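You operate a simulated robot arm through the tools that you are given. There is no shell and no other tool. Be economical: measure what you need, move in short steps, check, and stop when the job is done.

The job below is to be done with a simulated two-armed robot. You get a single attempt, and the scene is never put back.

## Task
Fetch the thin shim and set it on the white insert. Then fetch the bore carriage and set it on the top of the assembly bench. Then put the white coil on the top of the white bench. Then fetch the green block and stand it on the near edge of the wing. Keep to this order. Set down upright: thin shim, bore carriage, green block.
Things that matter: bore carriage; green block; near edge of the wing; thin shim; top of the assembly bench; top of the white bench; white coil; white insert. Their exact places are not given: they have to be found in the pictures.

It is judged by the outcome, as a careful person would: the job done as asked, and still so three seconds after it is handed in. It fails if anything else is knocked over, pushed out of place, dropped, spilled or broken.

## Robot
Two 7-joint arms with fingered hands on one trunk, on a base that drives. Base frame: it is fixed to the floor where the robot stands at the start and does not move with it; the origin is under the middle of the robot, x ahead of it, y to its left, z up; the surface under the hand at the start is at about z = 0.9. Lengths are in m, angles in degrees, forces in N, time in s.
The left shoulder is at the start at [0.024, 0.215, 1.198], the right one opposite. With the tool pointing down near the work surface each hand reaches from about 0.1 to 0.68 m from the robot's upright axis, wherever it stands, measured 20 degrees to its own side. Places, roughly: bore carriage [1, 0, 1]; green block (4x3x6 cm) [2.3, -1.8, 0.9]; near edge of the wing [4.7, -0.2, 0.9]; thin shim [0.5, 0, 1]; top of the assembly bench [2.1, -2, 0.8]; top of the white bench [0.6, 0.5, 0.9]; white coil (6x6x4 cm) [1.7, -1.8, 0.9]; white insert (18x14x2 cm) [0.5, 0.2, 0.9]. Payload 3.6 kg a hand.
The TCP of each hand is the grasp point between the finger pads, 0.022 m short of the fingertips. In the tool frame z runs along the fingers and y along their closing line. The gripper opens to 0.132 m. The gripper's body begins 0.06 m behind the TCP. The gripper is a hand of 4 fingers: y runs from the thumb to the fingers, the wrist lies at [0, 0, -0.203] in the tool frame.
Orientation is that of the tool frame in the base frame, as a unit quaternion [w, x, y, z]. With the fingers straight down and closing along the base's y, the tool's x points along the base's -x, its y along +y and its z along -z.

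## Interface
- The arms move only by the tool nudge_tool. It takes "left_moves", "right_moves" or both (then of equal length, played together; a hand with none holds still); each is one flat list of numbers, 6 for each row, row after row: the shift along the tool's x, y, z in m, then the turn, a rotation vector about the tool's x, y, z in degrees. In form: [dx, dy, dz, rx, ry, rz, dx, dy, dz, rx, ry, rz, ...]. A call has 1 to 12 rows; each row is the pose to reach, as a shift and turn from the pose commanded when the call began, along the tool's axes at that moment. Rows are played at 5 a second. More than 0.05 m and 8.6 degrees between two rows, and nothing of the call is played. A pose out of reach is approached as far as the arm can. The call stops where the force on the tool passes 40 N (or 10 N more than at its start, if that is more) or the arm is blocked; 0.2 s more then pass. In this call time passes only in rows, and 0.2 s behind the last. It gives the time, the measured TCP pose, the force on the tool (base axes), the opening and the grip force at its end, in the units of the frame above (readings bear some noise), with the torque about the TCP (base axes, N m) and any sound that the robot's microphone picked up.
- Cameras (640 x 400 px; columns grow to the right, rows downward): "scene" is now at [0.1679, 0.0008, 1.139]; the picture's right is [-0.00, -1.00, 0.00], its down [-0.07, 0.00, -1.00] and it looks along [1.00, -0.00, -0.07] (base axes); focal length 214 px, centre (320, 200). "left" rides on the left gripper at [-0.053, -0.053, -0.084] in its tool frame; the picture's right is [0.71, -0.71, 0.00], its down [0.53, 0.53, -0.67] and it looks along [0.47, 0.47, 0.74] (tool axes); focal length 247 px, centre (320, 200). "right" rides on the right gripper at [0.053, -0.053, -0.084] in its tool frame; the picture's right is [0.71, 0.71, 0.00], its down [-0.53, 0.53, -0.67] and it looks along [-0.47, 0.47, 0.74] (tool axes); focal length 247 px, centre (320, 200).
- capture(camera): a new picture of that camera. The clock stands still meanwhile.
- lift_body(by): slides the trunk up (or, below 0, down) by that many m; the arms and the scene camera ride with it, the base frame stays. It gives what a move gives, with no picture.
- steer(legs): drives the robot by 1 to 6 legs, each [ahead, turn to the left] in m and degrees, along the robot's own axes; the way and the turn of a leg run together, so that a leg with both is an arc; at most 1.5 m and 180 degrees a leg. The arms and the cameras ride along, it lands a little off, and it stops where it bumps. It gives what a move gives.
- move_fingers(finger1, finger2, finger3, thumb_bend, hand): sets how far each is bent, from 0 (flat) to 1 (curled in); at 0.3 the hand is open as for a grip, at 0.7 the pads meet at the TCP. One left out holds its place. A second passes; each finger stops where it meets its share of the squeeze, and holds until it gets a number again. It is the only way to open and close the hand. It gives what a move gives, with no picture; readings hold the bend of each and the force on the fingers (four entries, about 0 where the hand has none), thumb and palm.
- pan_tilt(pan, tilt): turns the head with the scene camera to pan (to the left, within 60 degrees either way) and tilt (down, from -29 to 69), counted from straight ahead of the robot. It gives what a move gives.
- probe_pixels(camera, pixels): for up to 12 pixels [column, row] of the newest picture of that camera ("zoom" is the newest enlarged one), the place [x, y, z] in the base frame of the surface seen there, good to about 0.002 m. The clock stands still meanwhile.
- inspect(camera, box): a new picture of the part [left, top, right, bottom] of that camera's present view, enlarged. The clock stands still meanwhile.
- hand_in(): hands the job in; it is judged then, once.

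Go step by step. Measure first, check grasps and placings, and put right what went wrong. The budget is 110 turns and 108 pictures, counting those below and the enlarged ones. Unless the task says otherwise, let go and move clear before handing in, and close with one line.

The tools are called as name(argument=value, ...) on one line, values as JSON. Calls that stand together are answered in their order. nudge_tool: Moves the arms, as the interface text tells. Its arguments: {"type":"object","properties":{"left_moves":{"type":"array"},"right_moves":{"type":"array"}},"required":[]} The other tools are called the same way: lift_body (by) slides the trunk up or down; move_fingers (finger1, finger2, finger3, thumb_bend, hand) moves the fingers one by one; steer (legs) drives the base; pan_tilt (pan, tilt) turns the head that bears the scene camera; capture (camera) takes a picture; probe_pixels (camera, pixels) gives the place of the surface under pixels of a picture; inspect (camera, box) takes an enlarged picture of a part of a camera's view; hand_in () hands the job in.

At the start:

```text
t: 0.0
left_ee_pos: [0.436, 0.1298, 1.2043]
left_tcp_rot: [-0.001, 0.0, 1.0, 0.001]
left_wrist_force: [1.3, 0.5, 0.3]
left_torque: [-0.01, 0.01, 0.02]
left_opening: 0.1319
left_grasp_force: 0.0
left_shape: jaw
left_bend: [0.3, 0.3, 0.3, 0.3]
left_finger forces: [0.0, 0.0, 0.0, 0.0, 0.0, 0.0]
right_ee_pos: [0.4478, -0.1804, 1.1933]
right_tcp_rot: [-0.001, 0.0, 1.0, -0.001]
right_wrist_force: [-0.2, -0.4, -1.1]
right_torque: [-0.04, -0.02, -0.05]
right_opening: 0.1321
right_grasp_force: 0.0
right_shape: jaw
right_bend: [0.3, 0.3, 0.3, 0.3]
right_finger forces: [0.0, 0.0, 0.0, 0.1, 0.1, 0.0]
trunk travel left (down, up): [-0.475, 0.201]
robot x, y, heading: [0.0012, 0.0031, 0.1]
head pan, tilt: [0.0, 4.2]
```

scene: 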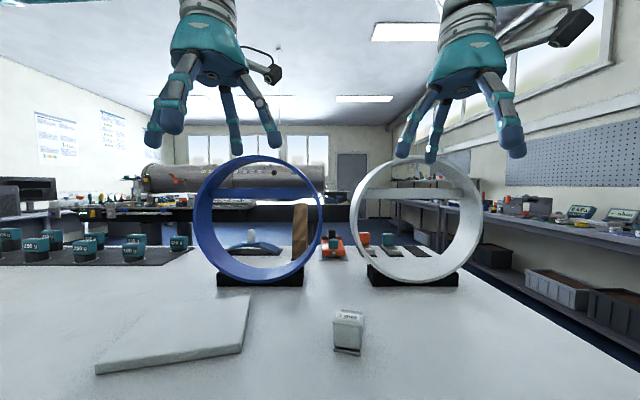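
right: 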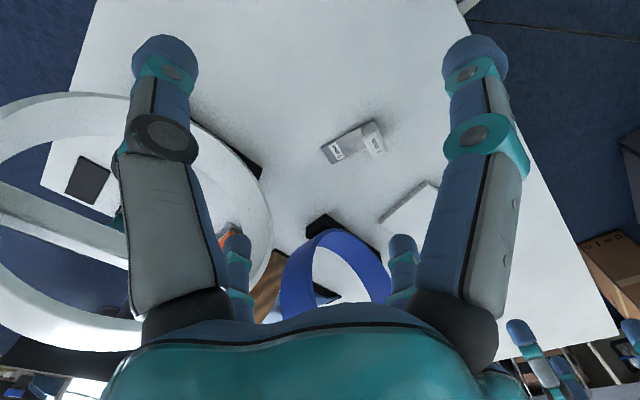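
left: 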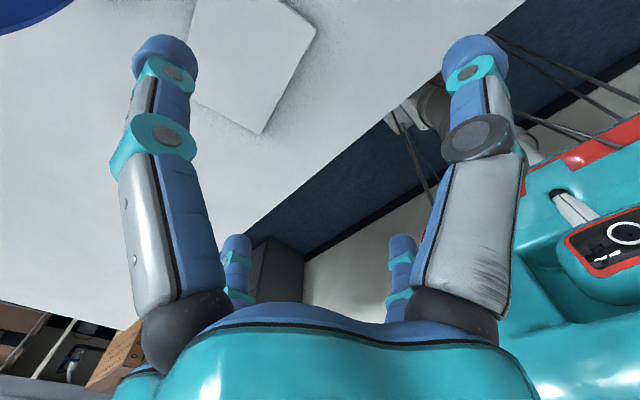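

The scene shows a small block at (348,332), probably the thin shim, the white insert at (180,335), and an orange item at (332,247) that may be the bore carriage. I'll tilt the head down and enlarge to see them better.

pan_tilt(pan=0, tilt=30)

capture(camera="scene")

inspect(camera="scene", box=[200, 40, 480, 215])

inspect(camera="right", box=[300, 100, 420, 175])

```text
t: 0.9
left_ee_pos: [0.4345, 0.1304, 1.2058]
left_tcp_rot: [-0.001, 0.0, 1.0, 0.0]
left_wrist_force: [-1.4, -0.3, 0.2]
left_torque: [0.02, 0.02, -0.03]
left_opening: 0.132
left_grasp_force: 0.2
left_shape: jaw
left_bend: [0.3, 0.3, 0.3, 0.3]
left_finger forces: [0.0, 0.0, 0.0, 0.1, 0.1, 0.1]
right_ee_pos: [0.4482, -0.18, 1.1947]
right_tcp_rot: [-0.001, 0.0, 1.0, 0.0]
right_wrist_force: [-0.1, 0.2, 0.3]
right_torque: [-0.03, -0.02, 0.03]
right_opening: 0.1318
right_grasp_force: 0.2
right_shape: jaw
right_bend: [0.3, 0.3, 0.3, 0.3]
right_finger forces: [0.0, 0.1, 0.1, 0.0, 0.0, 0.0]
trunk travel left (down, up): [-0.475, 0.201]
robot x, y, heading: [0.0018, 0.0006, 0.0]
head pan, tilt: [0.0, 30.0]
```

```text
104 pictures are left
```

scene: 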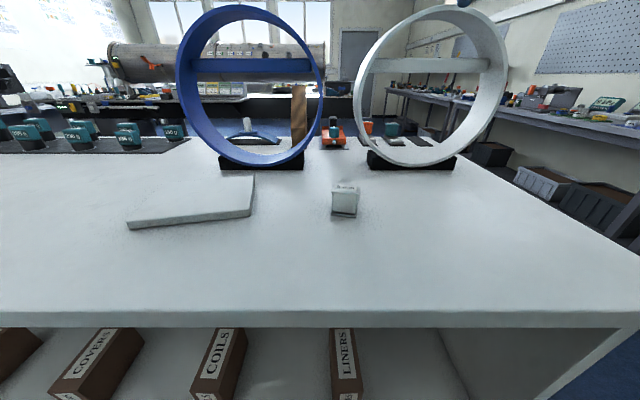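

```text
2.29 times, centred on (340, 128) of scene
```

zoom: 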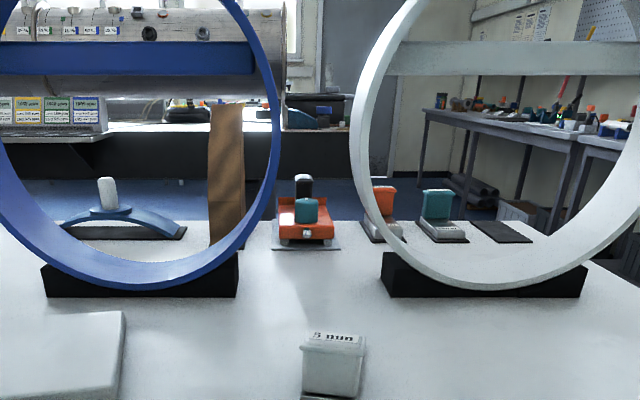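

```text
5.33 times, centred on (360, 138) of right
```

zoom: 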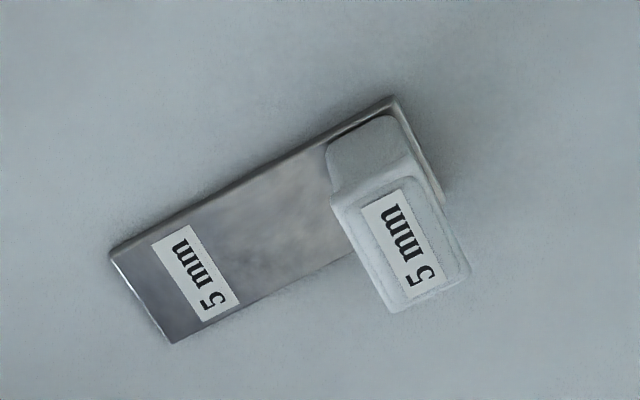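

The object at (345,200) is a 5 mm shim plate with an upright handle. I'll measure it, the insert and the carriage.

inspect(camera="scene", box=[280, 100, 440, 200])

probe_pixels(camera="scene", pixels=[[345, 189], [345, 205], [334, 138], [333, 122], [370, 128], [391, 129], [128, 228], [250, 214], [254, 178], [135, 206], [345, 240], [333, 146]])

probe_pixels(camera="right", pixels=[[323, 148], [333, 163], [374, 119], [368, 128], [378, 148], [345, 140], [352, 130], [384, 150], [366, 138], [384, 137]])

```text
4.00 times, centred on (360, 150) of scene
```

zoom: 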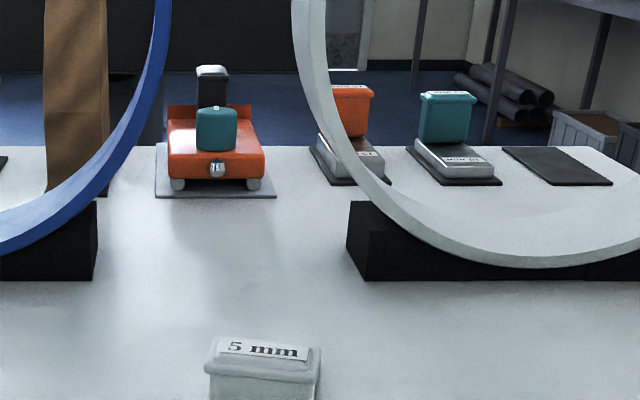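

```text
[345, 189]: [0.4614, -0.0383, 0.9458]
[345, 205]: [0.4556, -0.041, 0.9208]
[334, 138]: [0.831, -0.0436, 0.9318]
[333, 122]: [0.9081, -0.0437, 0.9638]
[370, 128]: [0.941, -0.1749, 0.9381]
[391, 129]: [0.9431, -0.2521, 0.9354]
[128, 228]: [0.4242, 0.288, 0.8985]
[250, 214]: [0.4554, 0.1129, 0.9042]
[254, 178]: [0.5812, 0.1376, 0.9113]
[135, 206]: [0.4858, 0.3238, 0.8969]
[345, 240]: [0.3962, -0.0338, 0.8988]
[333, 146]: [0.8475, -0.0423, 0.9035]
```

```text
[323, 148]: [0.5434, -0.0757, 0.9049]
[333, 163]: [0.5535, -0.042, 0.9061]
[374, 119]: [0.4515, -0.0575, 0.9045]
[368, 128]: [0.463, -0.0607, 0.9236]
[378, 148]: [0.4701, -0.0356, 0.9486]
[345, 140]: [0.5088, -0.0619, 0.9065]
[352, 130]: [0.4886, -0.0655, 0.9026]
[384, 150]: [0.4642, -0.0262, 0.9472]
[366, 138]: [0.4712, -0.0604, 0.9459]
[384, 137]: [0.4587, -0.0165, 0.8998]
```

The shim plate runs roughly along x (about 0.45–0.55, y≈−0.05), and its handle top is at about [0.465,-0.037,0.948]. The wrist camera suggests four fingers in a cross, so I'll bend two of them to learn which is which.

move_fingers(hand="right", finger1=0.0, finger2=0.5)

capture(camera="right")

```text
t: 1.9
left_ee_pos: [0.434, 0.1276, 1.205]
left_tcp_rot: [-0.001, 0.0, 1.0, 0.0]
left_wrist_force: [0.6, -0.5, 0.4]
left_torque: [0.0, 0.02, -0.04]
left_opening: 0.1319
left_grasp_force: 0.0
left_shape: jaw
left_bend: [0.3, 0.3, 0.3, 0.3]
left_finger forces: [0.0, 0.0, 0.1, 0.0, 0.0, 0.1]
right_ee_pos: [0.4475, -0.1802, 1.1937]
right_tcp_rot: [-0.001, -0.001, 1.0, 0.0]
right_wrist_force: [-0.1, 0.0, -1.0]
right_torque: [0.02, 0.0, 0.03]
right_opening: 0.1082
right_grasp_force: 0.1
right_shape: fingers
right_bend: [0.01, 0.5, 0.3, 0.3]
right_finger forces: [0.0, 0.0, 0.0, 0.0, 0.1, 0.0]
trunk travel left (down, up): [-0.475, 0.201]
robot x, y, heading: [-0.0001, 0.0019, -0.0]
head pan, tilt: [0.0, 30.0]
```

```text
100 pictures are left
```

right: 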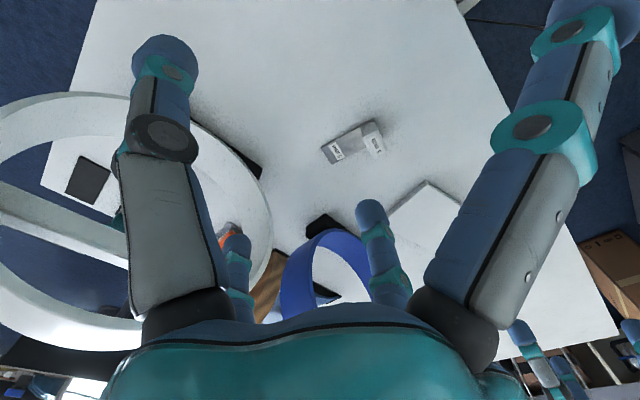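

Finger 1 is on tool +x, finger 2 on +y, finger 3 on −x and the thumb on −y, so it's a four-finger cross. Next I'll measure the shim handle and the insert more precisely.

move_fingers(hand="right", finger1=0.3, finger2=0.3)

inspect(camera="right", box=[300, 100, 420, 175])

probe_pixels(camera="zoom", pixels=[[360, 200], [395, 180], [400, 290], [440, 265], [400, 240], [350, 160], [380, 130], [120, 260], [170, 330], [340, 250], [385, 105], [410, 160]])

inspect(camera="left", box=[160, 0, 340, 140])

probe_pixels(camera="left", pixels=[[197, 20], [190, 102], [256, 133], [316, 27], [260, 60], [210, 60], [280, 25], [300, 40], [245, 110]])

```text
t: 2.9
left_ee_pos: [0.4349, 0.1296, 1.2053]
left_tcp_rot: [-0.001, 0.0, 1.0, 0.0]
left_wrist_force: [0.4, 0.2, -0.6]
left_torque: [0.01, -0.02, 0.0]
left_opening: 0.1319
left_grasp_force: 0.1
left_shape: jaw
left_bend: [0.3, 0.3, 0.3, 0.3]
left_finger forces: [0.1, 0.0, 0.0, 0.0, 0.0, 0.1]
right_ee_pos: [0.4483, -0.1805, 1.1946]
right_tcp_rot: [-0.001, 0.0, 1.0, 0.001]
right_wrist_force: [-0.1, 0.0, 0.7]
right_torque: [-0.02, 0.0, 0.03]
right_opening: 0.0881
right_grasp_force: 0.1
right_shape: fingers
right_bend: [0.3, 0.3, 0.3, 0.3]
right_finger forces: [0.0, 0.0, 0.0, 0.0, 0.0, 0.1]
trunk travel left (down, up): [-0.475, 0.201]
robot x, y, heading: [0.0011, 0.0011, -0.2]
head pan, tilt: [0.0, 30.0]
```

```text
5.33 times, centred on (360, 138) of right
```

zoom: 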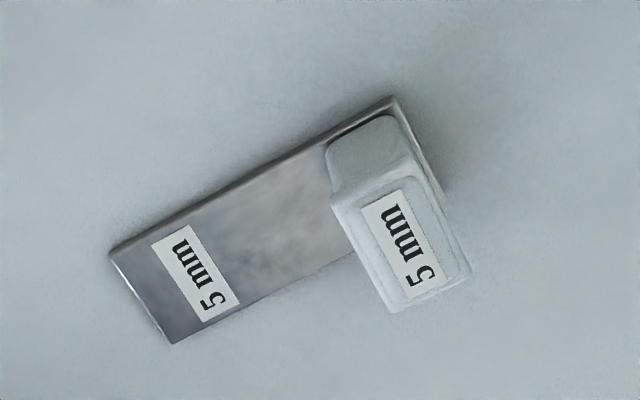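

```text
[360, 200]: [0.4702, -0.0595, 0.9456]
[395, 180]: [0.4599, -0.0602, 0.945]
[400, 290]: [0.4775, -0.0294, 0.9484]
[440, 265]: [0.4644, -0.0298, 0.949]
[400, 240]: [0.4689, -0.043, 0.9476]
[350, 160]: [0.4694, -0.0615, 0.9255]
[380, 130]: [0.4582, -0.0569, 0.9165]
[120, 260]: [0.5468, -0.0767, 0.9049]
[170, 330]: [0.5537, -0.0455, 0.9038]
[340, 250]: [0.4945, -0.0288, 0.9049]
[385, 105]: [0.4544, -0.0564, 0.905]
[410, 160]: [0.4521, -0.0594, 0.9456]
```

```text
2.86 times, centred on (250, 70) of left
```

zoom: 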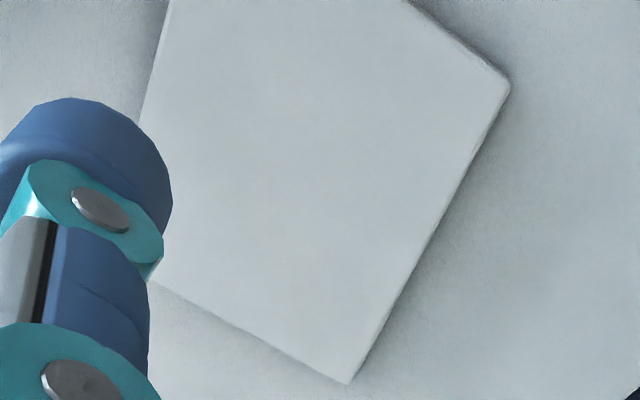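

```text
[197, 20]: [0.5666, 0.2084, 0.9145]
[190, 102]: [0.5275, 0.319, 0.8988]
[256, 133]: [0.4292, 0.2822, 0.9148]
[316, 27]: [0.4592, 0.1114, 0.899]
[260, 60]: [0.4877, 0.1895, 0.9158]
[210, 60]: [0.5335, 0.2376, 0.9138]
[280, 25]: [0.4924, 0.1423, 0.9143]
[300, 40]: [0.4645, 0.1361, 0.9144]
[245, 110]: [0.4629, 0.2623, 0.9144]
```

Handle centre is about (0.466,−0.042), top at z 0.948, with the shim yawed about −13°. The insert's top is at z 0.9145, centred near (0.512,0.209). I'll bring the left hand above the handle, yawed to match, and move the right hand aside.

nudge_tool(left_moves=[-0.005, -0.028, 0.025, 0, 0, 2, -0.01, -0.057, 0.05, 0, 0, 4, -0.015, -0.086, 0.075, 0, 0, 7, -0.021, -0.114, 0.1, 0, 0, 9, -0.026, -0.143, 0.125, 0, 0, 11, -0.031, -0.1716, 0.15, 0, 0, 13], right_moves=[0, -0.03, 0, 0, 0, 0, 0, -0.06, 0, 0, 0, 0, 0, -0.09, 0, 0, 0, 0, 0, -0.12, 0, 0, 0, 0, 0, -0.15, 0, 0, 0, 0, 0, -0.15, 0, 0, 0, 0])

capture(camera="left")

capture(camera="scene")

```text
t: 4.3
left_ee_pos: [0.4664, -0.0432, 1.0549]
left_tcp_rot: [0.0, 0.113, 0.994, 0.0]
left_wrist_force: [-0.6, 0.4, 0.1]
left_torque: [0.01, 0.01, 0.03]
left_opening: 0.1322
left_grasp_force: 0.1
left_shape: jaw
left_bend: [0.3, 0.3, 0.3, 0.3]
left_finger forces: [0.1, 0.0, 0.0, 0.0, 0.0, 0.1]
right_ee_pos: [0.4473, -0.3312, 1.1933]
right_tcp_rot: [-0.001, 0.0, 1.0, 0.001]
right_wrist_force: [0.1, -0.6, 1.0]
right_torque: [-0.03, -0.01, -0.01]
right_opening: 0.0881
right_grasp_force: 0.1
right_shape: fingers
right_bend: [0.3, 0.3, 0.3, 0.3]
right_finger forces: [0.0, 0.0, 0.0, 0.0, 0.1, 0.1]
trunk travel left (down, up): [-0.475, 0.201]
robot x, y, heading: [0.0005, -0.0016, 0.0]
head pan, tilt: [0.0, 30.0]
```

```text
97 pictures are left
```

left: 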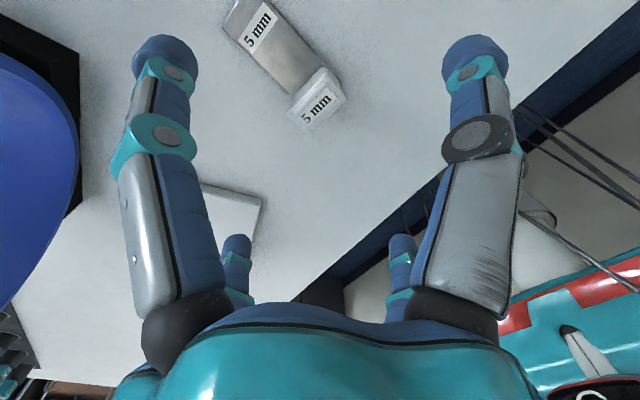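

```text
96 pictures are left
```

scene: 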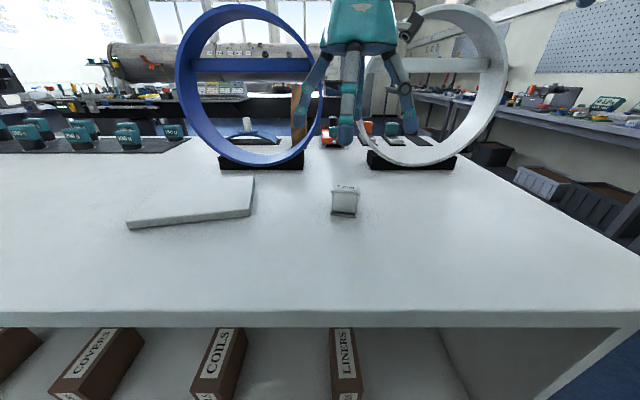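

The yaw matches (tool y is about (0.22,0.97)). I'll check the handle position once from this view before going down.

probe_pixels(camera="left", pixels=[[316, 107], [293, 112], [324, 74], [344, 97], [306, 126], [300, 100]])

```text
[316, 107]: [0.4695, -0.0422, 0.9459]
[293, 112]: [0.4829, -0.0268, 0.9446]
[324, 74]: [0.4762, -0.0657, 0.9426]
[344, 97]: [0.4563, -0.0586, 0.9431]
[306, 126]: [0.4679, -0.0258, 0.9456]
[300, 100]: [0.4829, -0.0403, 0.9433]
```

The handle centre reads about (0.470,−0.044). I'll descend to z≈0.933 with a 3 mm correction.

nudge_tool(left_moves=[-0.003, 0, 0.03, 0, 0, 0, -0.003, 0, 0.06, 0, 0, 0, -0.003, 0, 0.09, 0, 0, 0, -0.003, 0, 0.122, 0, 0, 0])

move_fingers(hand="left", finger1=0.7, finger2=0.7, finger3=0.7, thumb_bend=0.7)

capture(camera="scene")

capture(camera="left")

```text
t: 5.3
left_ee_pos: [0.4683, -0.0437, 0.9337]
left_tcp_rot: [-0.001, 0.114, 0.994, 0.0]
left_wrist_force: [0.0, 0.2, 0.4]
left_torque: [-0.01, 0.01, 0.0]
left_opening: 0.1322
left_grasp_force: 0.1
left_shape: jaw
left_bend: [0.3, 0.3, 0.3, 0.3]
left_finger forces: [0.0, 0.1, 0.0, 0.0, 0.0, 0.0]
right_ee_pos: [0.4469, -0.3302, 1.194]
right_tcp_rot: [-0.001, 0.0, 1.0, 0.0]
right_wrist_force: [0.4, -0.6, 0.2]
right_torque: [0.0, -0.01, 0.0]
right_opening: 0.0882
right_grasp_force: 0.0
right_shape: fingers
right_bend: [0.3, 0.3, 0.3, 0.3]
right_finger forces: [0.0, 0.0, 0.0, 0.0, 0.1, 0.0]
trunk travel left (down, up): [-0.475, 0.201]
robot x, y, heading: [-0.0025, 0.0012, -0.2]
head pan, tilt: [0.0, 30.0]
```

```text
t: 6.3
left_ee_pos: [0.4678, -0.0444, 0.9333]
left_tcp_rot: [0.0, 0.112, 0.994, -0.001]
left_wrist_force: [1.1, -1.2, 2.5]
left_torque: [-0.07, -0.01, -0.01]
left_opening: 0.0127
left_grasp_force: 14.2
left_shape: fingers
left_bend: [0.64, 0.58, 0.63, 0.61]
left_finger forces: [4.3, 8.1, 4.8, 0.0, 11.1, 0.0]
right_ee_pos: [0.4457, -0.3291, 1.1938]
right_tcp_rot: [-0.001, 0.001, 1.0, 0.0]
right_wrist_force: [0.5, 0.2, 0.2]
right_torque: [-0.02, 0.0, 0.03]
right_opening: 0.0883
right_grasp_force: 0.0
right_shape: fingers
right_bend: [0.3, 0.3, 0.3, 0.3]
right_finger forces: [0.1, 0.1, 0.0, 0.0, 0.1, 0.0]
trunk travel left (down, up): [-0.475, 0.201]
robot x, y, heading: [0.0016, 0.0003, -0.2]
head pan, tilt: [0.0, 30.0]
```

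```text
95 pictures are left
```

scene: 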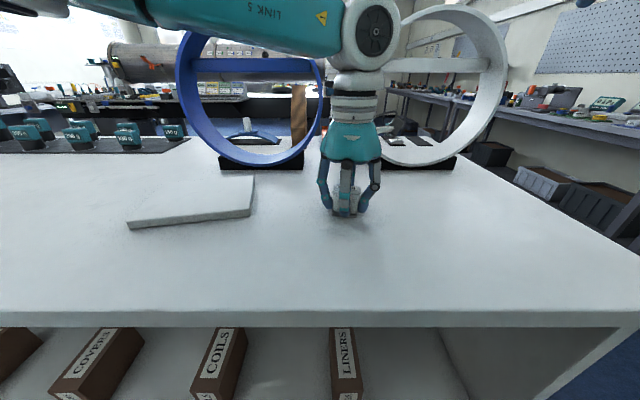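

```text
94 pictures are left
```

left: 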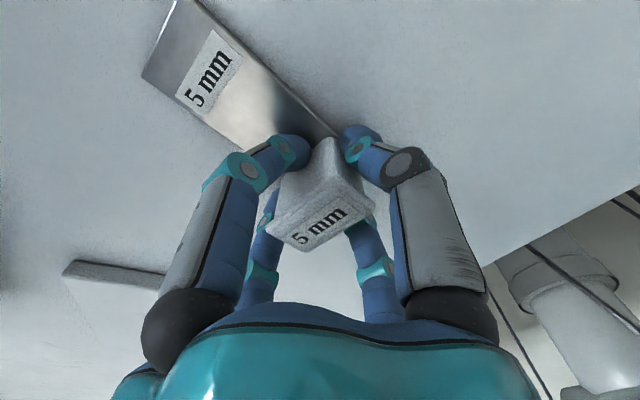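

All four fingers hold the handle (14 N, opening 0.013). I'll lift, carry it to the insert with a slight yaw, and stop above it.

nudge_tool(left_moves=[0, 0, -0.03, 0, 0, 0, 0, 0, -0.06, 0, 0, 0, 0.007, 0.034, -0.06, 0, 0, -3, 0.015, 0.069, -0.06, 0, 0, -6, 0.022, 0.103, -0.06, 0, 0, -9, 0.03, 0.138, -0.06, 0, 0, -12, 0.037, 0.172, -0.06, 0, 0, -15, 0.045, 0.207, -0.06, 0, 0, -18, 0.052, 0.241, -0.06, 0, 0, -21.6, 0.052, 0.241, -0.06, 0, 0, -21.6])

capture(camera="left")

capture(camera="scene")

```text
t: 8.5
left_ee_pos: [0.4722, 0.2023, 0.993]
left_tcp_rot: [-0.001, -0.075, 0.997, 0.0]
left_wrist_force: [0.1, 1.0, -1.2]
left_torque: [-0.02, 0.0, 0.0]
left_opening: 0.0124
left_grasp_force: 13.7
left_shape: fingers
left_bend: [0.64, 0.58, 0.64, 0.62]
left_finger forces: [3.9, 7.9, 4.6, 0.0, 10.5, 0.0]
right_ee_pos: [0.4464, -0.3303, 1.1929]
right_tcp_rot: [-0.001, 0.0, 1.0, 0.0]
right_wrist_force: [0.2, -0.3, 0.0]
right_torque: [-0.01, 0.0, -0.04]
right_opening: 0.0881
right_grasp_force: 0.1
right_shape: fingers
right_bend: [0.3, 0.3, 0.3, 0.3]
right_finger forces: [0.0, 0.1, 0.0, 0.1, 0.0, 0.1]
trunk travel left (down, up): [-0.475, 0.201]
robot x, y, heading: [-0.0, -0.0002, -0.1]
head pan, tilt: [0.0, 30.0]
```

```text
93 pictures are left
```

left: 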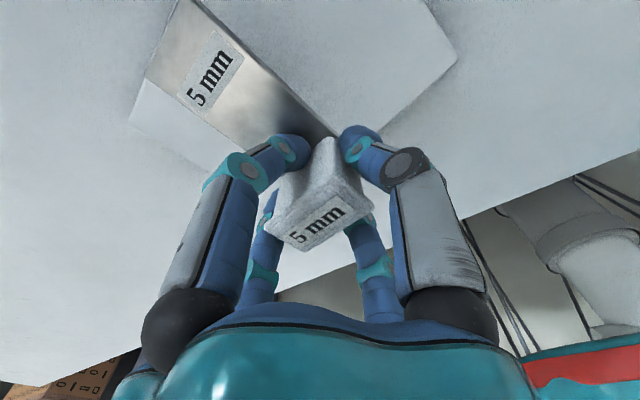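

```text
92 pictures are left
```

scene: 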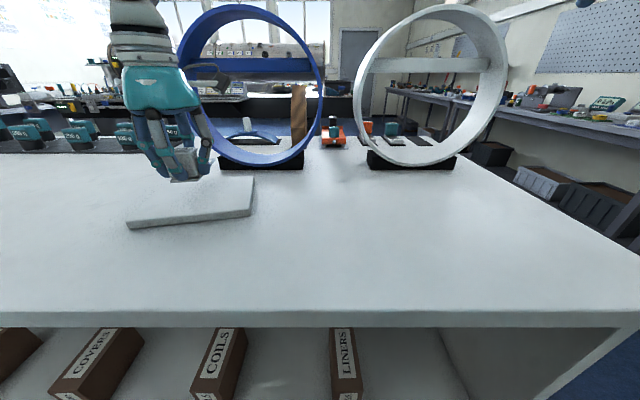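

The shim hangs level, above the insert. I'll lower it 44 mm.

nudge_tool(left_moves=[0, 0, 0.02, 0, 0, 0, 0, 0, 0.035, 0, 0, 0, 0, 0, 0.04, 0, 0, 0, 0, 0, 0.043, 0, 0, 0, 0, 0, 0.044, 0, 0, 0])

capture(camera="left")

```text
t: 9.7
left_ee_pos: [0.4728, 0.2023, 0.9486]
left_tcp_rot: [0.0, -0.075, 0.997, 0.0]
left_wrist_force: [-0.3, -0.4, 0.7]
left_torque: [0.01, -0.02, -0.02]
left_opening: 0.0125
left_grasp_force: 13.6
left_shape: fingers
left_bend: [0.64, 0.58, 0.64, 0.62]
left_finger forces: [4.1, 7.9, 4.6, 0.0, 10.7, 0.0]
right_ee_pos: [0.4459, -0.3296, 1.1946]
right_tcp_rot: [-0.001, 0.0, 1.0, 0.0]
right_wrist_force: [-0.3, 0.9, 0.2]
right_torque: [0.01, -0.01, 0.0]
right_opening: 0.0883
right_grasp_force: 0.0
right_shape: fingers
right_bend: [0.3, 0.3, 0.3, 0.3]
right_finger forces: [0.0, 0.2, 0.0, 0.0, 0.0, 0.0]
trunk travel left (down, up): [-0.475, 0.201]
robot x, y, heading: [0.0031, -0.0002, -0.2]
head pan, tilt: [0.0, 30.0]
```

```text
91 pictures are left
```

left: 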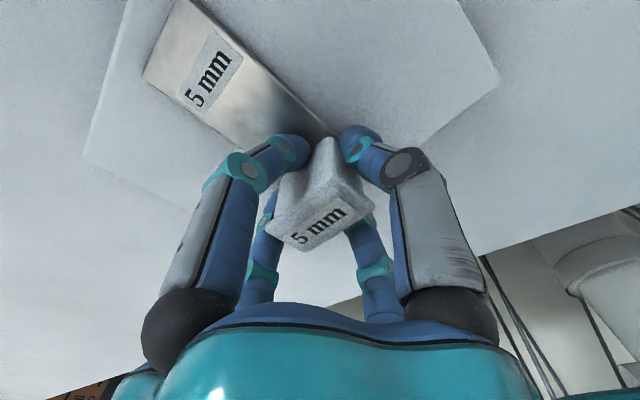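

No contact yet, so I'll lower in millimetre steps while watching the force.

nudge_tool(left_moves=[0, 0, 0.001, 0, 0, 0, 0, 0, 0.002, 0, 0, 0, 0, 0, 0.003, 0, 0, 0])

probe_pixels(camera="left", pixels=[[160, 60], [130, 60], [240, 100], [240, 40], [330, 80], [205, 70]])

```text
t: 10.5
left_ee_pos: [0.4713, 0.2033, 0.9476]
left_tcp_rot: [0.002, -0.075, 0.997, -0.001]
left_wrist_force: [2.2, 1.3, 13.6]
left_torque: [0.03, 0.03, 0.0]
left_opening: 0.0121
left_grasp_force: 15.2
left_shape: fingers
left_bend: [0.64, 0.58, 0.64, 0.62]
left_finger forces: [5.0, 8.9, 5.2, 0.0, 11.7, 0.0]
right_ee_pos: [0.4449, -0.3312, 1.1945]
right_tcp_rot: [-0.001, 0.0, 1.0, 0.0]
right_wrist_force: [-0.7, 0.3, -1.2]
right_torque: [0.0, 0.0, 0.02]
right_opening: 0.088
right_grasp_force: 0.0
right_shape: fingers
right_bend: [0.3, 0.3, 0.3, 0.3]
right_finger forces: [0.1, 0.0, 0.0, 0.0, 0.0, 0.0]
trunk travel left (down, up): [-0.475, 0.201]
robot x, y, heading: [0.0006, -0.0025, 0.2]
head pan, tilt: [0.0, 30.0]
```

```text
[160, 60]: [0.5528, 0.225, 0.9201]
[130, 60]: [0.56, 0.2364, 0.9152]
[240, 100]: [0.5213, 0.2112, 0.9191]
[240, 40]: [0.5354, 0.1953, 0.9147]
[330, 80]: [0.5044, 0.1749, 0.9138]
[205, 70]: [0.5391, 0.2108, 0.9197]
```

It's seated (13.6 N up). I'll relax 1.5 mm, open the fingers and retract.

nudge_tool(left_moves=[0, 0, -0.0015, 0, 0, 0])

move_fingers(hand="left", finger1=0.3, finger2=0.3, finger3=0.3, thumb_bend=0.3)

nudge_tool(left_moves=[0, 0, -0.04, 0, 0, 0, 0, 0, -0.08, 0, 0, 0, 0, 0, -0.12, 0, 0, 0, 0, 0, -0.16, 0, 0, 0, 0, 0, -0.2, 0, 0, 0, 0, 0, -0.24, 0, 0, 0])

capture(camera="scene")

```text
t: 10.9
left_ee_pos: [0.4713, 0.2024, 0.9481]
left_tcp_rot: [0.0, -0.075, 0.997, 0.0]
left_wrist_force: [2.8, 0.1, 9.8]
left_torque: [0.0, -0.05, 0.02]
left_opening: 0.0122
left_grasp_force: 15.4
left_shape: fingers
left_bend: [0.64, 0.58, 0.64, 0.62]
left_finger forces: [5.4, 8.7, 4.9, 0.0, 11.8, 0.0]
right_ee_pos: [0.4466, -0.3307, 1.1935]
right_tcp_rot: [-0.001, 0.0, 1.0, 0.0]
right_wrist_force: [0.5, 0.9, 0.3]
right_torque: [-0.01, 0.02, -0.01]
right_opening: 0.0881
right_grasp_force: 0.0
right_shape: fingers
right_bend: [0.3, 0.3, 0.3, 0.3]
right_finger forces: [0.0, 0.0, 0.0, 0.0, 0.1, 0.1]
trunk travel left (down, up): [-0.475, 0.201]
robot x, y, heading: [0.0009, 0.0036, 0.2]
head pan, tilt: [0.0, 30.0]
```

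```text
t: 11.9
left_ee_pos: [0.4715, 0.2033, 0.9473]
left_tcp_rot: [-0.001, -0.075, 0.997, 0.0]
left_wrist_force: [0.2, 0.0, 0.1]
left_torque: [0.01, 0.0, 0.01]
left_opening: 0.0873
left_grasp_force: 0.1
left_shape: fingers
left_bend: [0.3, 0.3, 0.3, 0.3]
left_finger forces: [0.0, 0.1, 0.0, 0.1, 0.1, 0.0]
right_ee_pos: [0.4466, -0.3305, 1.1935]
right_tcp_rot: [-0.001, 0.001, 1.0, 0.0]
right_wrist_force: [0.5, -0.4, -0.1]
right_torque: [-0.02, 0.0, 0.02]
right_opening: 0.0881
right_grasp_force: 0.0
right_shape: fingers
right_bend: [0.3, 0.3, 0.3, 0.3]
right_finger forces: [0.0, 0.0, 0.0, 0.1, 0.0, 0.0]
trunk travel left (down, up): [-0.475, 0.201]
robot x, y, heading: [-0.0032, -0.0014, 0.0]
head pan, tilt: [0.0, 30.0]
```

```text
t: 13.3
left_ee_pos: [0.4725, 0.2046, 1.1889]
left_tcp_rot: [0.0, -0.075, 0.997, 0.001]
left_wrist_force: [0.0, 0.7, -0.1]
left_torque: [-0.01, -0.01, 0.02]
left_opening: 0.0875
left_grasp_force: 0.1
left_shape: fingers
left_bend: [0.3, 0.3, 0.3, 0.3]
left_finger forces: [0.0, 0.0, 0.1, 0.1, 0.1, 0.0]
right_ee_pos: [0.4469, -0.3304, 1.1945]
right_tcp_rot: [0.0, 0.0, 1.0, 0.0]
right_wrist_force: [0.7, 0.2, 0.0]
right_torque: [-0.04, 0.05, 0.04]
right_opening: 0.0883
right_grasp_force: 0.0
right_shape: fingers
right_bend: [0.3, 0.3, 0.3, 0.3]
right_finger forces: [0.0, 0.1, 0.0, 0.0, 0.0, 0.1]
trunk travel left (down, up): [-0.475, 0.201]
robot x, y, heading: [0.0003, 0.0019, 0.4]
head pan, tilt: [0.0, 30.0]
```

```text
90 pictures are left
```

scene: 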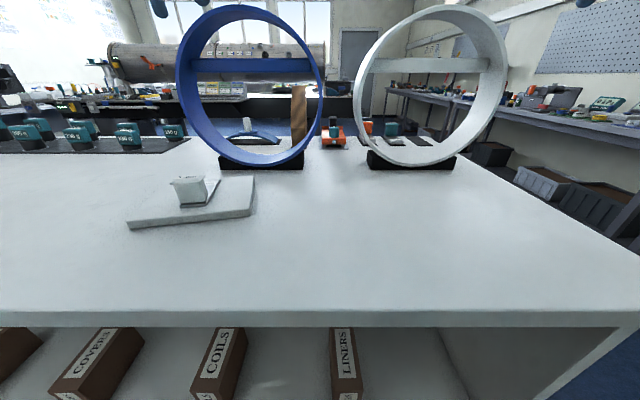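

The shim sits upright on the insert at (192,190). Now I'll survey the room to plan the route around the bench to the carriage's far side.

inspect(camera="scene", box=[300, 95, 460, 195])

probe_pixels(camera="scene", pixels=[[560, 220], [480, 175], [455, 152], [440, 147], [350, 140], [320, 312], [620, 312], [338, 147], [420, 95], [500, 100], [600, 120], [350, 90]])

pan_tilt(pan=-55, tilt=15)

capture(camera="scene")

```text
4.00 times, centred on (380, 145) of scene
```

zoom: 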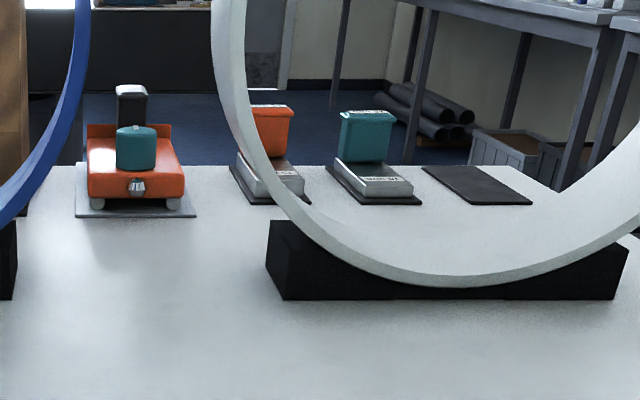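

```text
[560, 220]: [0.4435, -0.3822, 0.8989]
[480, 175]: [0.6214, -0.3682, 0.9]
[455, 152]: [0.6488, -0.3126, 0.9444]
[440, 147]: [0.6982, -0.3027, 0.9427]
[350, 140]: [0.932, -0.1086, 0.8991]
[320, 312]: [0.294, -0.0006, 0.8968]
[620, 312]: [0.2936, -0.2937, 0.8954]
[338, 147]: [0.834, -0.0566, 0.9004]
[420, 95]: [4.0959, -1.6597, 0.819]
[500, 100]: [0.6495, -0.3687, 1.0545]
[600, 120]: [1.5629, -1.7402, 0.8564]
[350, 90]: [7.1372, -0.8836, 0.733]
```

```text
t: 14.5
left_ee_pos: [0.4732, 0.2034, 1.1864]
left_tcp_rot: [0.0, -0.075, 0.997, 0.0]
left_wrist_force: [0.1, 1.3, 0.3]
left_torque: [-0.01, -0.03, 0.01]
left_opening: 0.0875
left_grasp_force: 0.0
left_shape: fingers
left_bend: [0.3, 0.3, 0.3, 0.3]
left_finger forces: [0.0, 0.0, 0.0, 0.0, 0.1, 0.0]
right_ee_pos: [0.4465, -0.3301, 1.1936]
right_tcp_rot: [-0.001, 0.0, 1.0, 0.0]
right_wrist_force: [-0.4, -0.4, 0.7]
right_torque: [0.01, -0.02, 0.03]
right_opening: 0.0881
right_grasp_force: 0.1
right_shape: fingers
right_bend: [0.3, 0.3, 0.3, 0.3]
right_finger forces: [0.0, 0.1, 0.0, 0.0, 0.0, 0.0]
trunk travel left (down, up): [-0.475, 0.201]
robot x, y, heading: [0.001, 0.0017, -0.0]
head pan, tilt: [-55.0, 15.0]
```

```text
88 pictures are left
```

scene: 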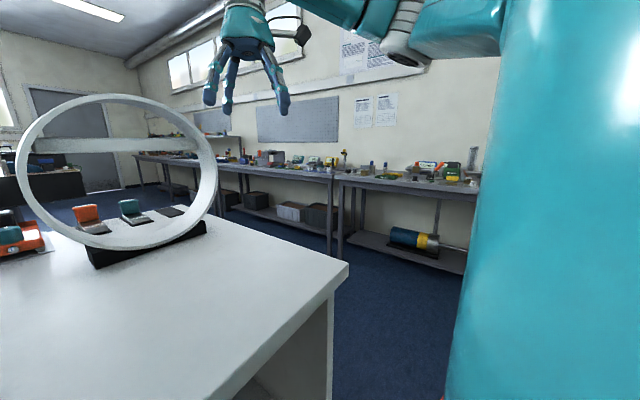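

The white ring and the bench's right corner are visible at (345,263), with the wall bench at (300,180). I'll probe the corridor dimensions.

probe_pixels(camera="scene", pixels=[[346, 262], [250, 212], [210, 192], [330, 178], [340, 184], [470, 192], [140, 156], [400, 300], [240, 172], [440, 176], [300, 215], [100, 205]])

inspect(camera="scene", box=[160, 130, 480, 230])

```text
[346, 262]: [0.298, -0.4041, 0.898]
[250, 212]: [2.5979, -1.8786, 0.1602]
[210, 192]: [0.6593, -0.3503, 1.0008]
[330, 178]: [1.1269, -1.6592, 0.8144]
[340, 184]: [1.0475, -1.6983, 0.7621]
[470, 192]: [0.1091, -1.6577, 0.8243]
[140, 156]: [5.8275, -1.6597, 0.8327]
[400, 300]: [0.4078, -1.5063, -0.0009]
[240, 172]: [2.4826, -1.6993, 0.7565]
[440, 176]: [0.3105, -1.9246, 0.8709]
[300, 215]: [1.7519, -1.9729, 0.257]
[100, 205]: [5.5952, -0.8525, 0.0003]
```

```text
2.00 times, centred on (320, 180) of scene
```

zoom: 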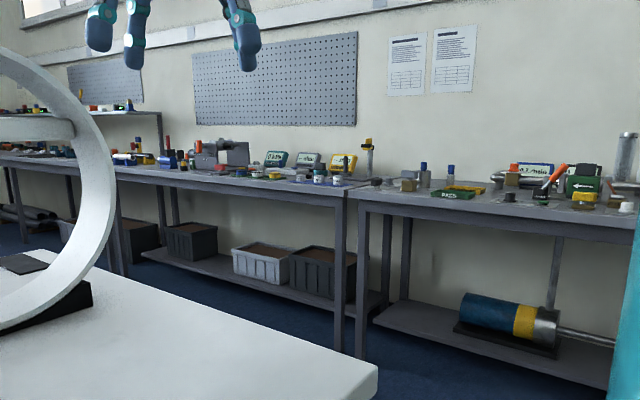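

The white bench's right edge is at y≈−0.40 and the wall benches' front at y≈−1.66, so I have a corridor centred near y≈−1.03. I'll back up, turn, and drive into it.

pan_tilt(pan=0, tilt=20)

steer(legs=[[-0.25, 0], [0, -90], [1.0, 0], [0, 90]])

capture(camera="scene")

```text
t: 15.8
left_ee_pos: [0.4734, 0.2035, 1.1854]
left_tcp_rot: [0.0, -0.075, 0.997, -0.001]
left_wrist_force: [-0.3, -0.4, -0.1]
left_torque: [-0.03, 0.0, -0.02]
left_opening: 0.0874
left_grasp_force: 0.1
left_shape: fingers
left_bend: [0.3, 0.3, 0.3, 0.3]
left_finger forces: [0.1, 0.0, 0.0, 0.0, 0.0, 0.0]
right_ee_pos: [0.4473, -0.3298, 1.1918]
right_tcp_rot: [-0.001, 0.0, 1.0, 0.0]
right_wrist_force: [-0.1, -0.2, -0.4]
right_torque: [-0.02, 0.01, -0.03]
right_opening: 0.088
right_grasp_force: 0.2
right_shape: fingers
right_bend: [0.3, 0.3, 0.3, 0.3]
right_finger forces: [0.0, 0.1, 0.1, 0.1, 0.1, 0.0]
trunk travel left (down, up): [-0.475, 0.201]
robot x, y, heading: [0.0012, -0.0017, 0.2]
head pan, tilt: [0.0, 20.0]
```

```text
t: 20.0
left_ee_pos: [0.1902, -0.2743, 1.1875]
left_tcp_rot: [0.0, 0.398, 0.918, 0.001]
left_wrist_force: [-0.1, 0.4, 0.1]
left_torque: [0.0, -0.01, -0.01]
left_opening: 0.0876
left_grasp_force: 0.0
left_shape: fingers
left_bend: [0.3, 0.3, 0.3, 0.3]
left_finger forces: [0.1, 0.0, 0.0, 0.0, 0.1, 0.0]
right_ee_pos: [-0.2652, -0.5556, 1.1941]
right_tcp_rot: [-0.001, 0.465, 0.885, 0.001]
right_wrist_force: [-0.4, 0.6, 0.8]
right_torque: [-0.01, -0.02, -0.01]
right_opening: 0.0879
right_grasp_force: 0.2
right_shape: fingers
right_bend: [0.3, 0.3, 0.3, 0.3]
right_finger forces: [0.0, 0.0, 0.0, 0.0, 0.0, 0.0]
trunk travel left (down, up): [-0.475, 0.201]
robot x, y, heading: [-0.2118, 0.0266, -57.4]
head pan, tilt: [0.0, 20.0]
stopped in leg 2: the robot was blocked; the commanded pose is now the measured one
```

```text
86 pictures are left
```

scene: 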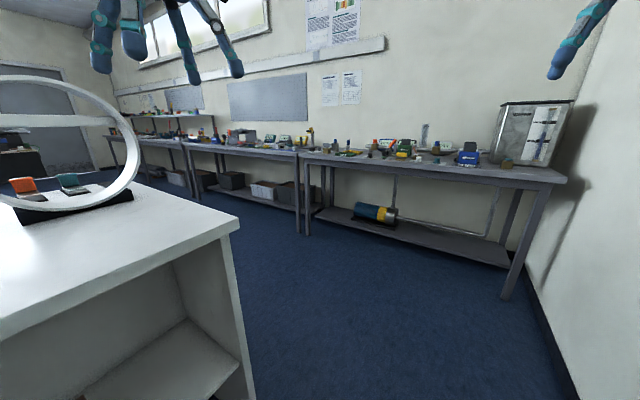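

The turn was blocked, probably by the wall visible on the right near (600,250). I'll measure that wall.

probe_pixels(camera="scene", pixels=[[600, 250], [570, 330], [580, 395], [620, 120], [240, 390], [230, 235], [505, 290], [350, 330], [80, 215], [128, 190], [250, 200]])

pan_tilt(pan=-60, tilt=30)

capture(camera="scene")

```text
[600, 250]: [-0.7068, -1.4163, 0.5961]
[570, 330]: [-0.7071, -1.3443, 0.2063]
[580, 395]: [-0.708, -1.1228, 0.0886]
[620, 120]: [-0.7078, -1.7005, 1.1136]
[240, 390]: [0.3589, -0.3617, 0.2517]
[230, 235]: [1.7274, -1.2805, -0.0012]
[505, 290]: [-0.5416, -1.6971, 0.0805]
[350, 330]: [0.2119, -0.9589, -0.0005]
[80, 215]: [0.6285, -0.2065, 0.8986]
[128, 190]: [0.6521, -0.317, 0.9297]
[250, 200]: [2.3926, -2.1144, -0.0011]
```

```text
t: 21.3
left_ee_pos: [0.1931, -0.2731, 1.1878]
left_tcp_rot: [-0.001, 0.398, 0.917, 0.0]
left_wrist_force: [0.3, 0.9, 0.1]
left_torque: [-0.01, 0.01, 0.02]
left_opening: 0.0877
left_grasp_force: 0.0
left_shape: fingers
left_bend: [0.3, 0.3, 0.3, 0.3]
left_finger forces: [0.1, 0.1, 0.0, 0.0, 0.0, 0.0]
right_ee_pos: [-0.2617, -0.5535, 1.1938]
right_tcp_rot: [-0.001, 0.465, 0.885, 0.001]
right_wrist_force: [0.3, 0.3, -0.1]
right_torque: [-0.02, -0.01, 0.0]
right_opening: 0.0882
right_grasp_force: 0.1
right_shape: fingers
right_bend: [0.3, 0.3, 0.3, 0.3]
right_finger forces: [0.0, 0.0, 0.0, 0.1, 0.0, 0.0]
trunk travel left (down, up): [-0.475, 0.201]
robot x, y, heading: [-0.2138, 0.0269, -57.8]
head pan, tilt: [-60.0, 30.0]
```

```text
85 pictures are left
```

scene: 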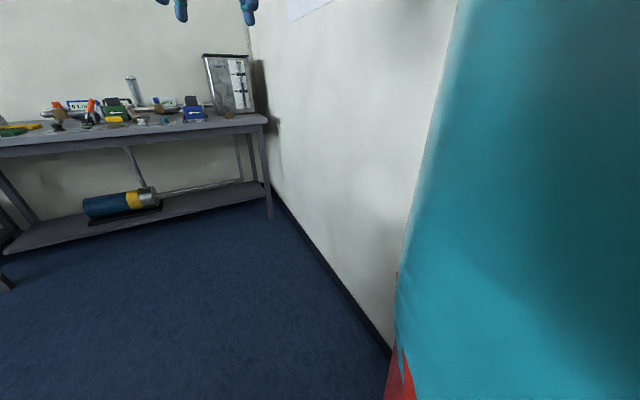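

The wall is at x≈−0.71, so the right elbow touched it. I'll drive ahead along the present heading first, then finish the turn.

steer(legs=[[0.22, 0], [0, -32.5], [0.85, 0], [0, 90]])

pan_tilt(pan=0, tilt=20)

capture(camera="scene")

```text
t: 31.3
left_ee_pos: [0.4064, -1.1063, 1.1891]
left_tcp_rot: [-0.001, 0.178, 0.984, -0.001]
left_wrist_force: [0.8, 0.3, 0.2]
left_torque: [-0.02, 0.01, 0.05]
left_opening: 0.0878
left_grasp_force: 0.1
left_shape: fingers
left_bend: [0.3, 0.3, 0.3, 0.3]
left_finger forces: [0.0, 0.0, 0.0, 0.1, 0.0, 0.1]
right_ee_pos: [0.1236, -1.5608, 1.1965]
right_tcp_rot: [-0.001, 0.25, 0.968, -0.001]
right_wrist_force: [0.3, 0.3, 0.0]
right_torque: [0.01, 0.04, -0.01]
right_opening: 0.0877
right_grasp_force: 0.1
right_shape: fingers
right_bend: [0.3, 0.3, 0.3, 0.3]
right_finger forces: [0.0, 0.0, 0.1, 0.1, 0.0, 0.0]
trunk travel left (down, up): [-0.475, 0.201]
robot x, y, heading: [-0.1184, -1.0561, -28.7]
head pan, tilt: [-60.0, 30.0]
stopped in leg 4: the robot was blocked; the commanded pose is now the measured one
```

```text
t: 32.6
left_ee_pos: [0.4035, -1.1074, 1.1886]
left_tcp_rot: [-0.001, 0.178, 0.984, 0.0]
left_wrist_force: [-0.2, -0.5, -0.3]
left_torque: [0.01, 0.0, -0.03]
left_opening: 0.0879
left_grasp_force: 0.1
left_shape: fingers
left_bend: [0.3, 0.3, 0.3, 0.3]
left_finger forces: [0.1, 0.1, 0.0, 0.1, 0.0, 0.1]
right_ee_pos: [0.1212, -1.5623, 1.196]
right_tcp_rot: [-0.001, 0.25, 0.968, 0.0]
right_wrist_force: [-0.3, 0.3, -0.5]
right_torque: [0.0, 0.02, -0.01]
right_opening: 0.0879
right_grasp_force: 0.0
right_shape: fingers
right_bend: [0.3, 0.3, 0.3, 0.3]
right_finger forces: [0.0, 0.1, 0.0, 0.0, 0.0, 0.0]
trunk travel left (down, up): [-0.475, 0.201]
robot x, y, heading: [-0.1198, -1.059, -29.0]
head pan, tilt: [0.0, 20.0]
```

```text
84 pictures are left
```

scene: 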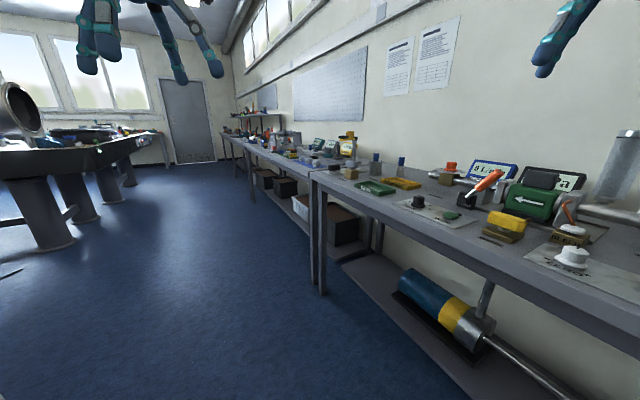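

Blocked again; the robot's rear seems to sweep about 0.6 m and touched the back wall. I'll drive forward in an arc to straighten out away from it.

steer(legs=[[0.2, 0], [0.3, 29], [0.5, 10], [0.3, -8]])

capture(camera="scene")

```text
t: 40.0
left_ee_pos: [1.6124, -0.9259, 1.1887]
left_tcp_rot: [0.0, -0.091, 0.996, 0.0]
left_wrist_force: [-0.1, 0.0, 0.3]
left_torque: [0.03, 0.01, 0.03]
left_opening: 0.0879
left_grasp_force: 0.0
left_shape: fingers
left_bend: [0.3, 0.3, 0.3, 0.3]
left_finger forces: [0.0, 0.0, 0.0, 0.0, 0.0, 0.0]
right_ee_pos: [1.6046, -1.4608, 1.1952]
right_tcp_rot: [0.0, -0.017, 1.0, 0.001]
right_wrist_force: [0.4, -0.6, -0.5]
right_torque: [0.03, -0.01, -0.02]
right_opening: 0.0876
right_grasp_force: 0.0
right_shape: fingers
right_bend: [0.3, 0.3, 0.3, 0.3]
right_finger forces: [0.0, 0.0, 0.0, 0.0, 0.0, 0.0]
trunk travel left (down, up): [-0.475, 0.201]
robot x, y, heading: [1.1372, -1.1447, 2.0]
head pan, tilt: [0.0, 20.0]
```

```text
83 pictures are left
```

scene: 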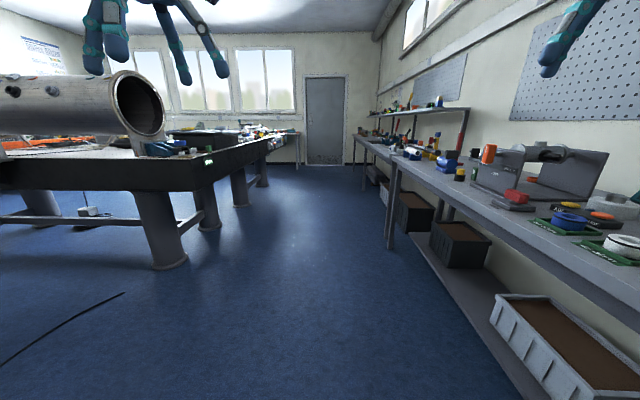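

I'm at (1.14,−1.14) facing +x. White and blue coils are visible at (625,245) and (570,222). I'll probe the obstacles and take a look at this bench.

probe_pixels(camera="scene", pixels=[[168, 262], [60, 330], [120, 294], [5, 362], [120, 185], [622, 243], [570, 220], [515, 200], [600, 150], [210, 228], [90, 212]])

pan_tilt(pan=-50, tilt=30)

capture(camera="scene")

pan_tilt(pan=55, tilt=25)

capture(camera="scene")

```text
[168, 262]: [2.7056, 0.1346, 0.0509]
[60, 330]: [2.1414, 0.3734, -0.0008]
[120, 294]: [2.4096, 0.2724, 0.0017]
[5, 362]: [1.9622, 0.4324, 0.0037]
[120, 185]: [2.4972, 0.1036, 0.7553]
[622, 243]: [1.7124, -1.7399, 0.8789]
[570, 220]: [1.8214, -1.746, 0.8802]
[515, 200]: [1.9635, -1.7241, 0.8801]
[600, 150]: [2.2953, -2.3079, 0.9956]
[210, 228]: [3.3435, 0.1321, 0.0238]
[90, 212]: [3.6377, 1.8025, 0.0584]
```

```text
t: 41.2
left_ee_pos: [1.6116, -0.9259, 1.1902]
left_tcp_rot: [-0.001, -0.092, 0.996, 0.0]
left_wrist_force: [-0.4, 0.6, 0.4]
left_torque: [0.01, 0.01, 0.0]
left_opening: 0.0877
left_grasp_force: 0.1
left_shape: fingers
left_bend: [0.3, 0.3, 0.3, 0.3]
left_finger forces: [0.1, 0.0, 0.0, 0.0, 0.1, 0.1]
right_ee_pos: [1.604, -1.4612, 1.1958]
right_tcp_rot: [-0.001, -0.017, 1.0, 0.0]
right_wrist_force: [-0.4, 0.2, -0.4]
right_torque: [0.02, -0.02, -0.01]
right_opening: 0.0878
right_grasp_force: 0.0
right_shape: fingers
right_bend: [0.3, 0.3, 0.3, 0.3]
right_finger forces: [0.1, 0.0, 0.0, 0.0, 0.0, 0.0]
trunk travel left (down, up): [-0.475, 0.201]
robot x, y, heading: [1.1373, -1.1448, 2.7]
head pan, tilt: [-50.0, 30.0]
```

```text
82 pictures are left
```

scene: 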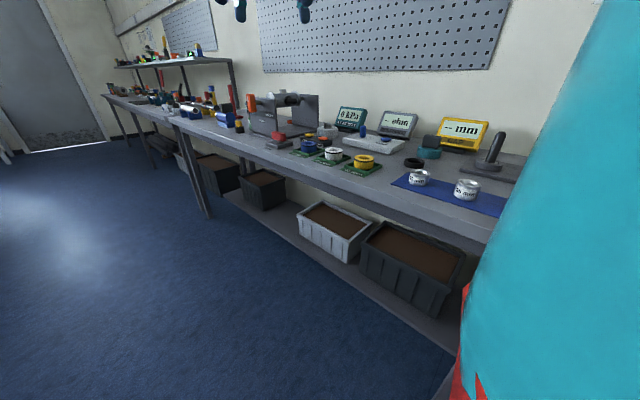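

```text
t: 43.0
left_ee_pos: [1.6109, -0.9256, 1.1896]
left_tcp_rot: [0.0, -0.092, 0.996, 0.001]
left_wrist_force: [-0.5, 0.0, -1.0]
left_torque: [0.0, 0.02, 0.0]
left_opening: 0.0877
left_grasp_force: 0.0
left_shape: fingers
left_bend: [0.3, 0.3, 0.3, 0.3]
left_finger forces: [0.0, 0.0, 0.0, 0.1, 0.1, 0.1]
right_ee_pos: [1.6047, -1.4602, 1.1962]
right_tcp_rot: [-0.001, -0.017, 1.0, 0.0]
right_wrist_force: [-0.4, -0.2, -0.3]
right_torque: [-0.03, -0.02, -0.01]
right_opening: 0.0878
right_grasp_force: 0.1
right_shape: fingers
right_bend: [0.3, 0.3, 0.3, 0.3]
right_finger forces: [0.0, 0.0, 0.0, 0.1, 0.0, 0.1]
trunk travel left (down, up): [-0.475, 0.201]
robot x, y, heading: [1.1371, -1.1472, 2.2]
head pan, tilt: [55.0, 25.0]
```

```text
81 pictures are left
```

scene: 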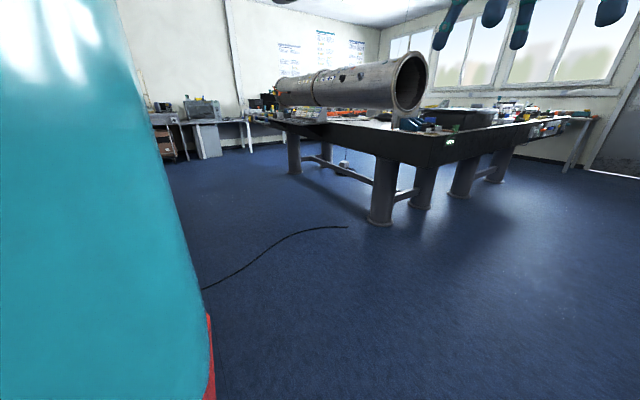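

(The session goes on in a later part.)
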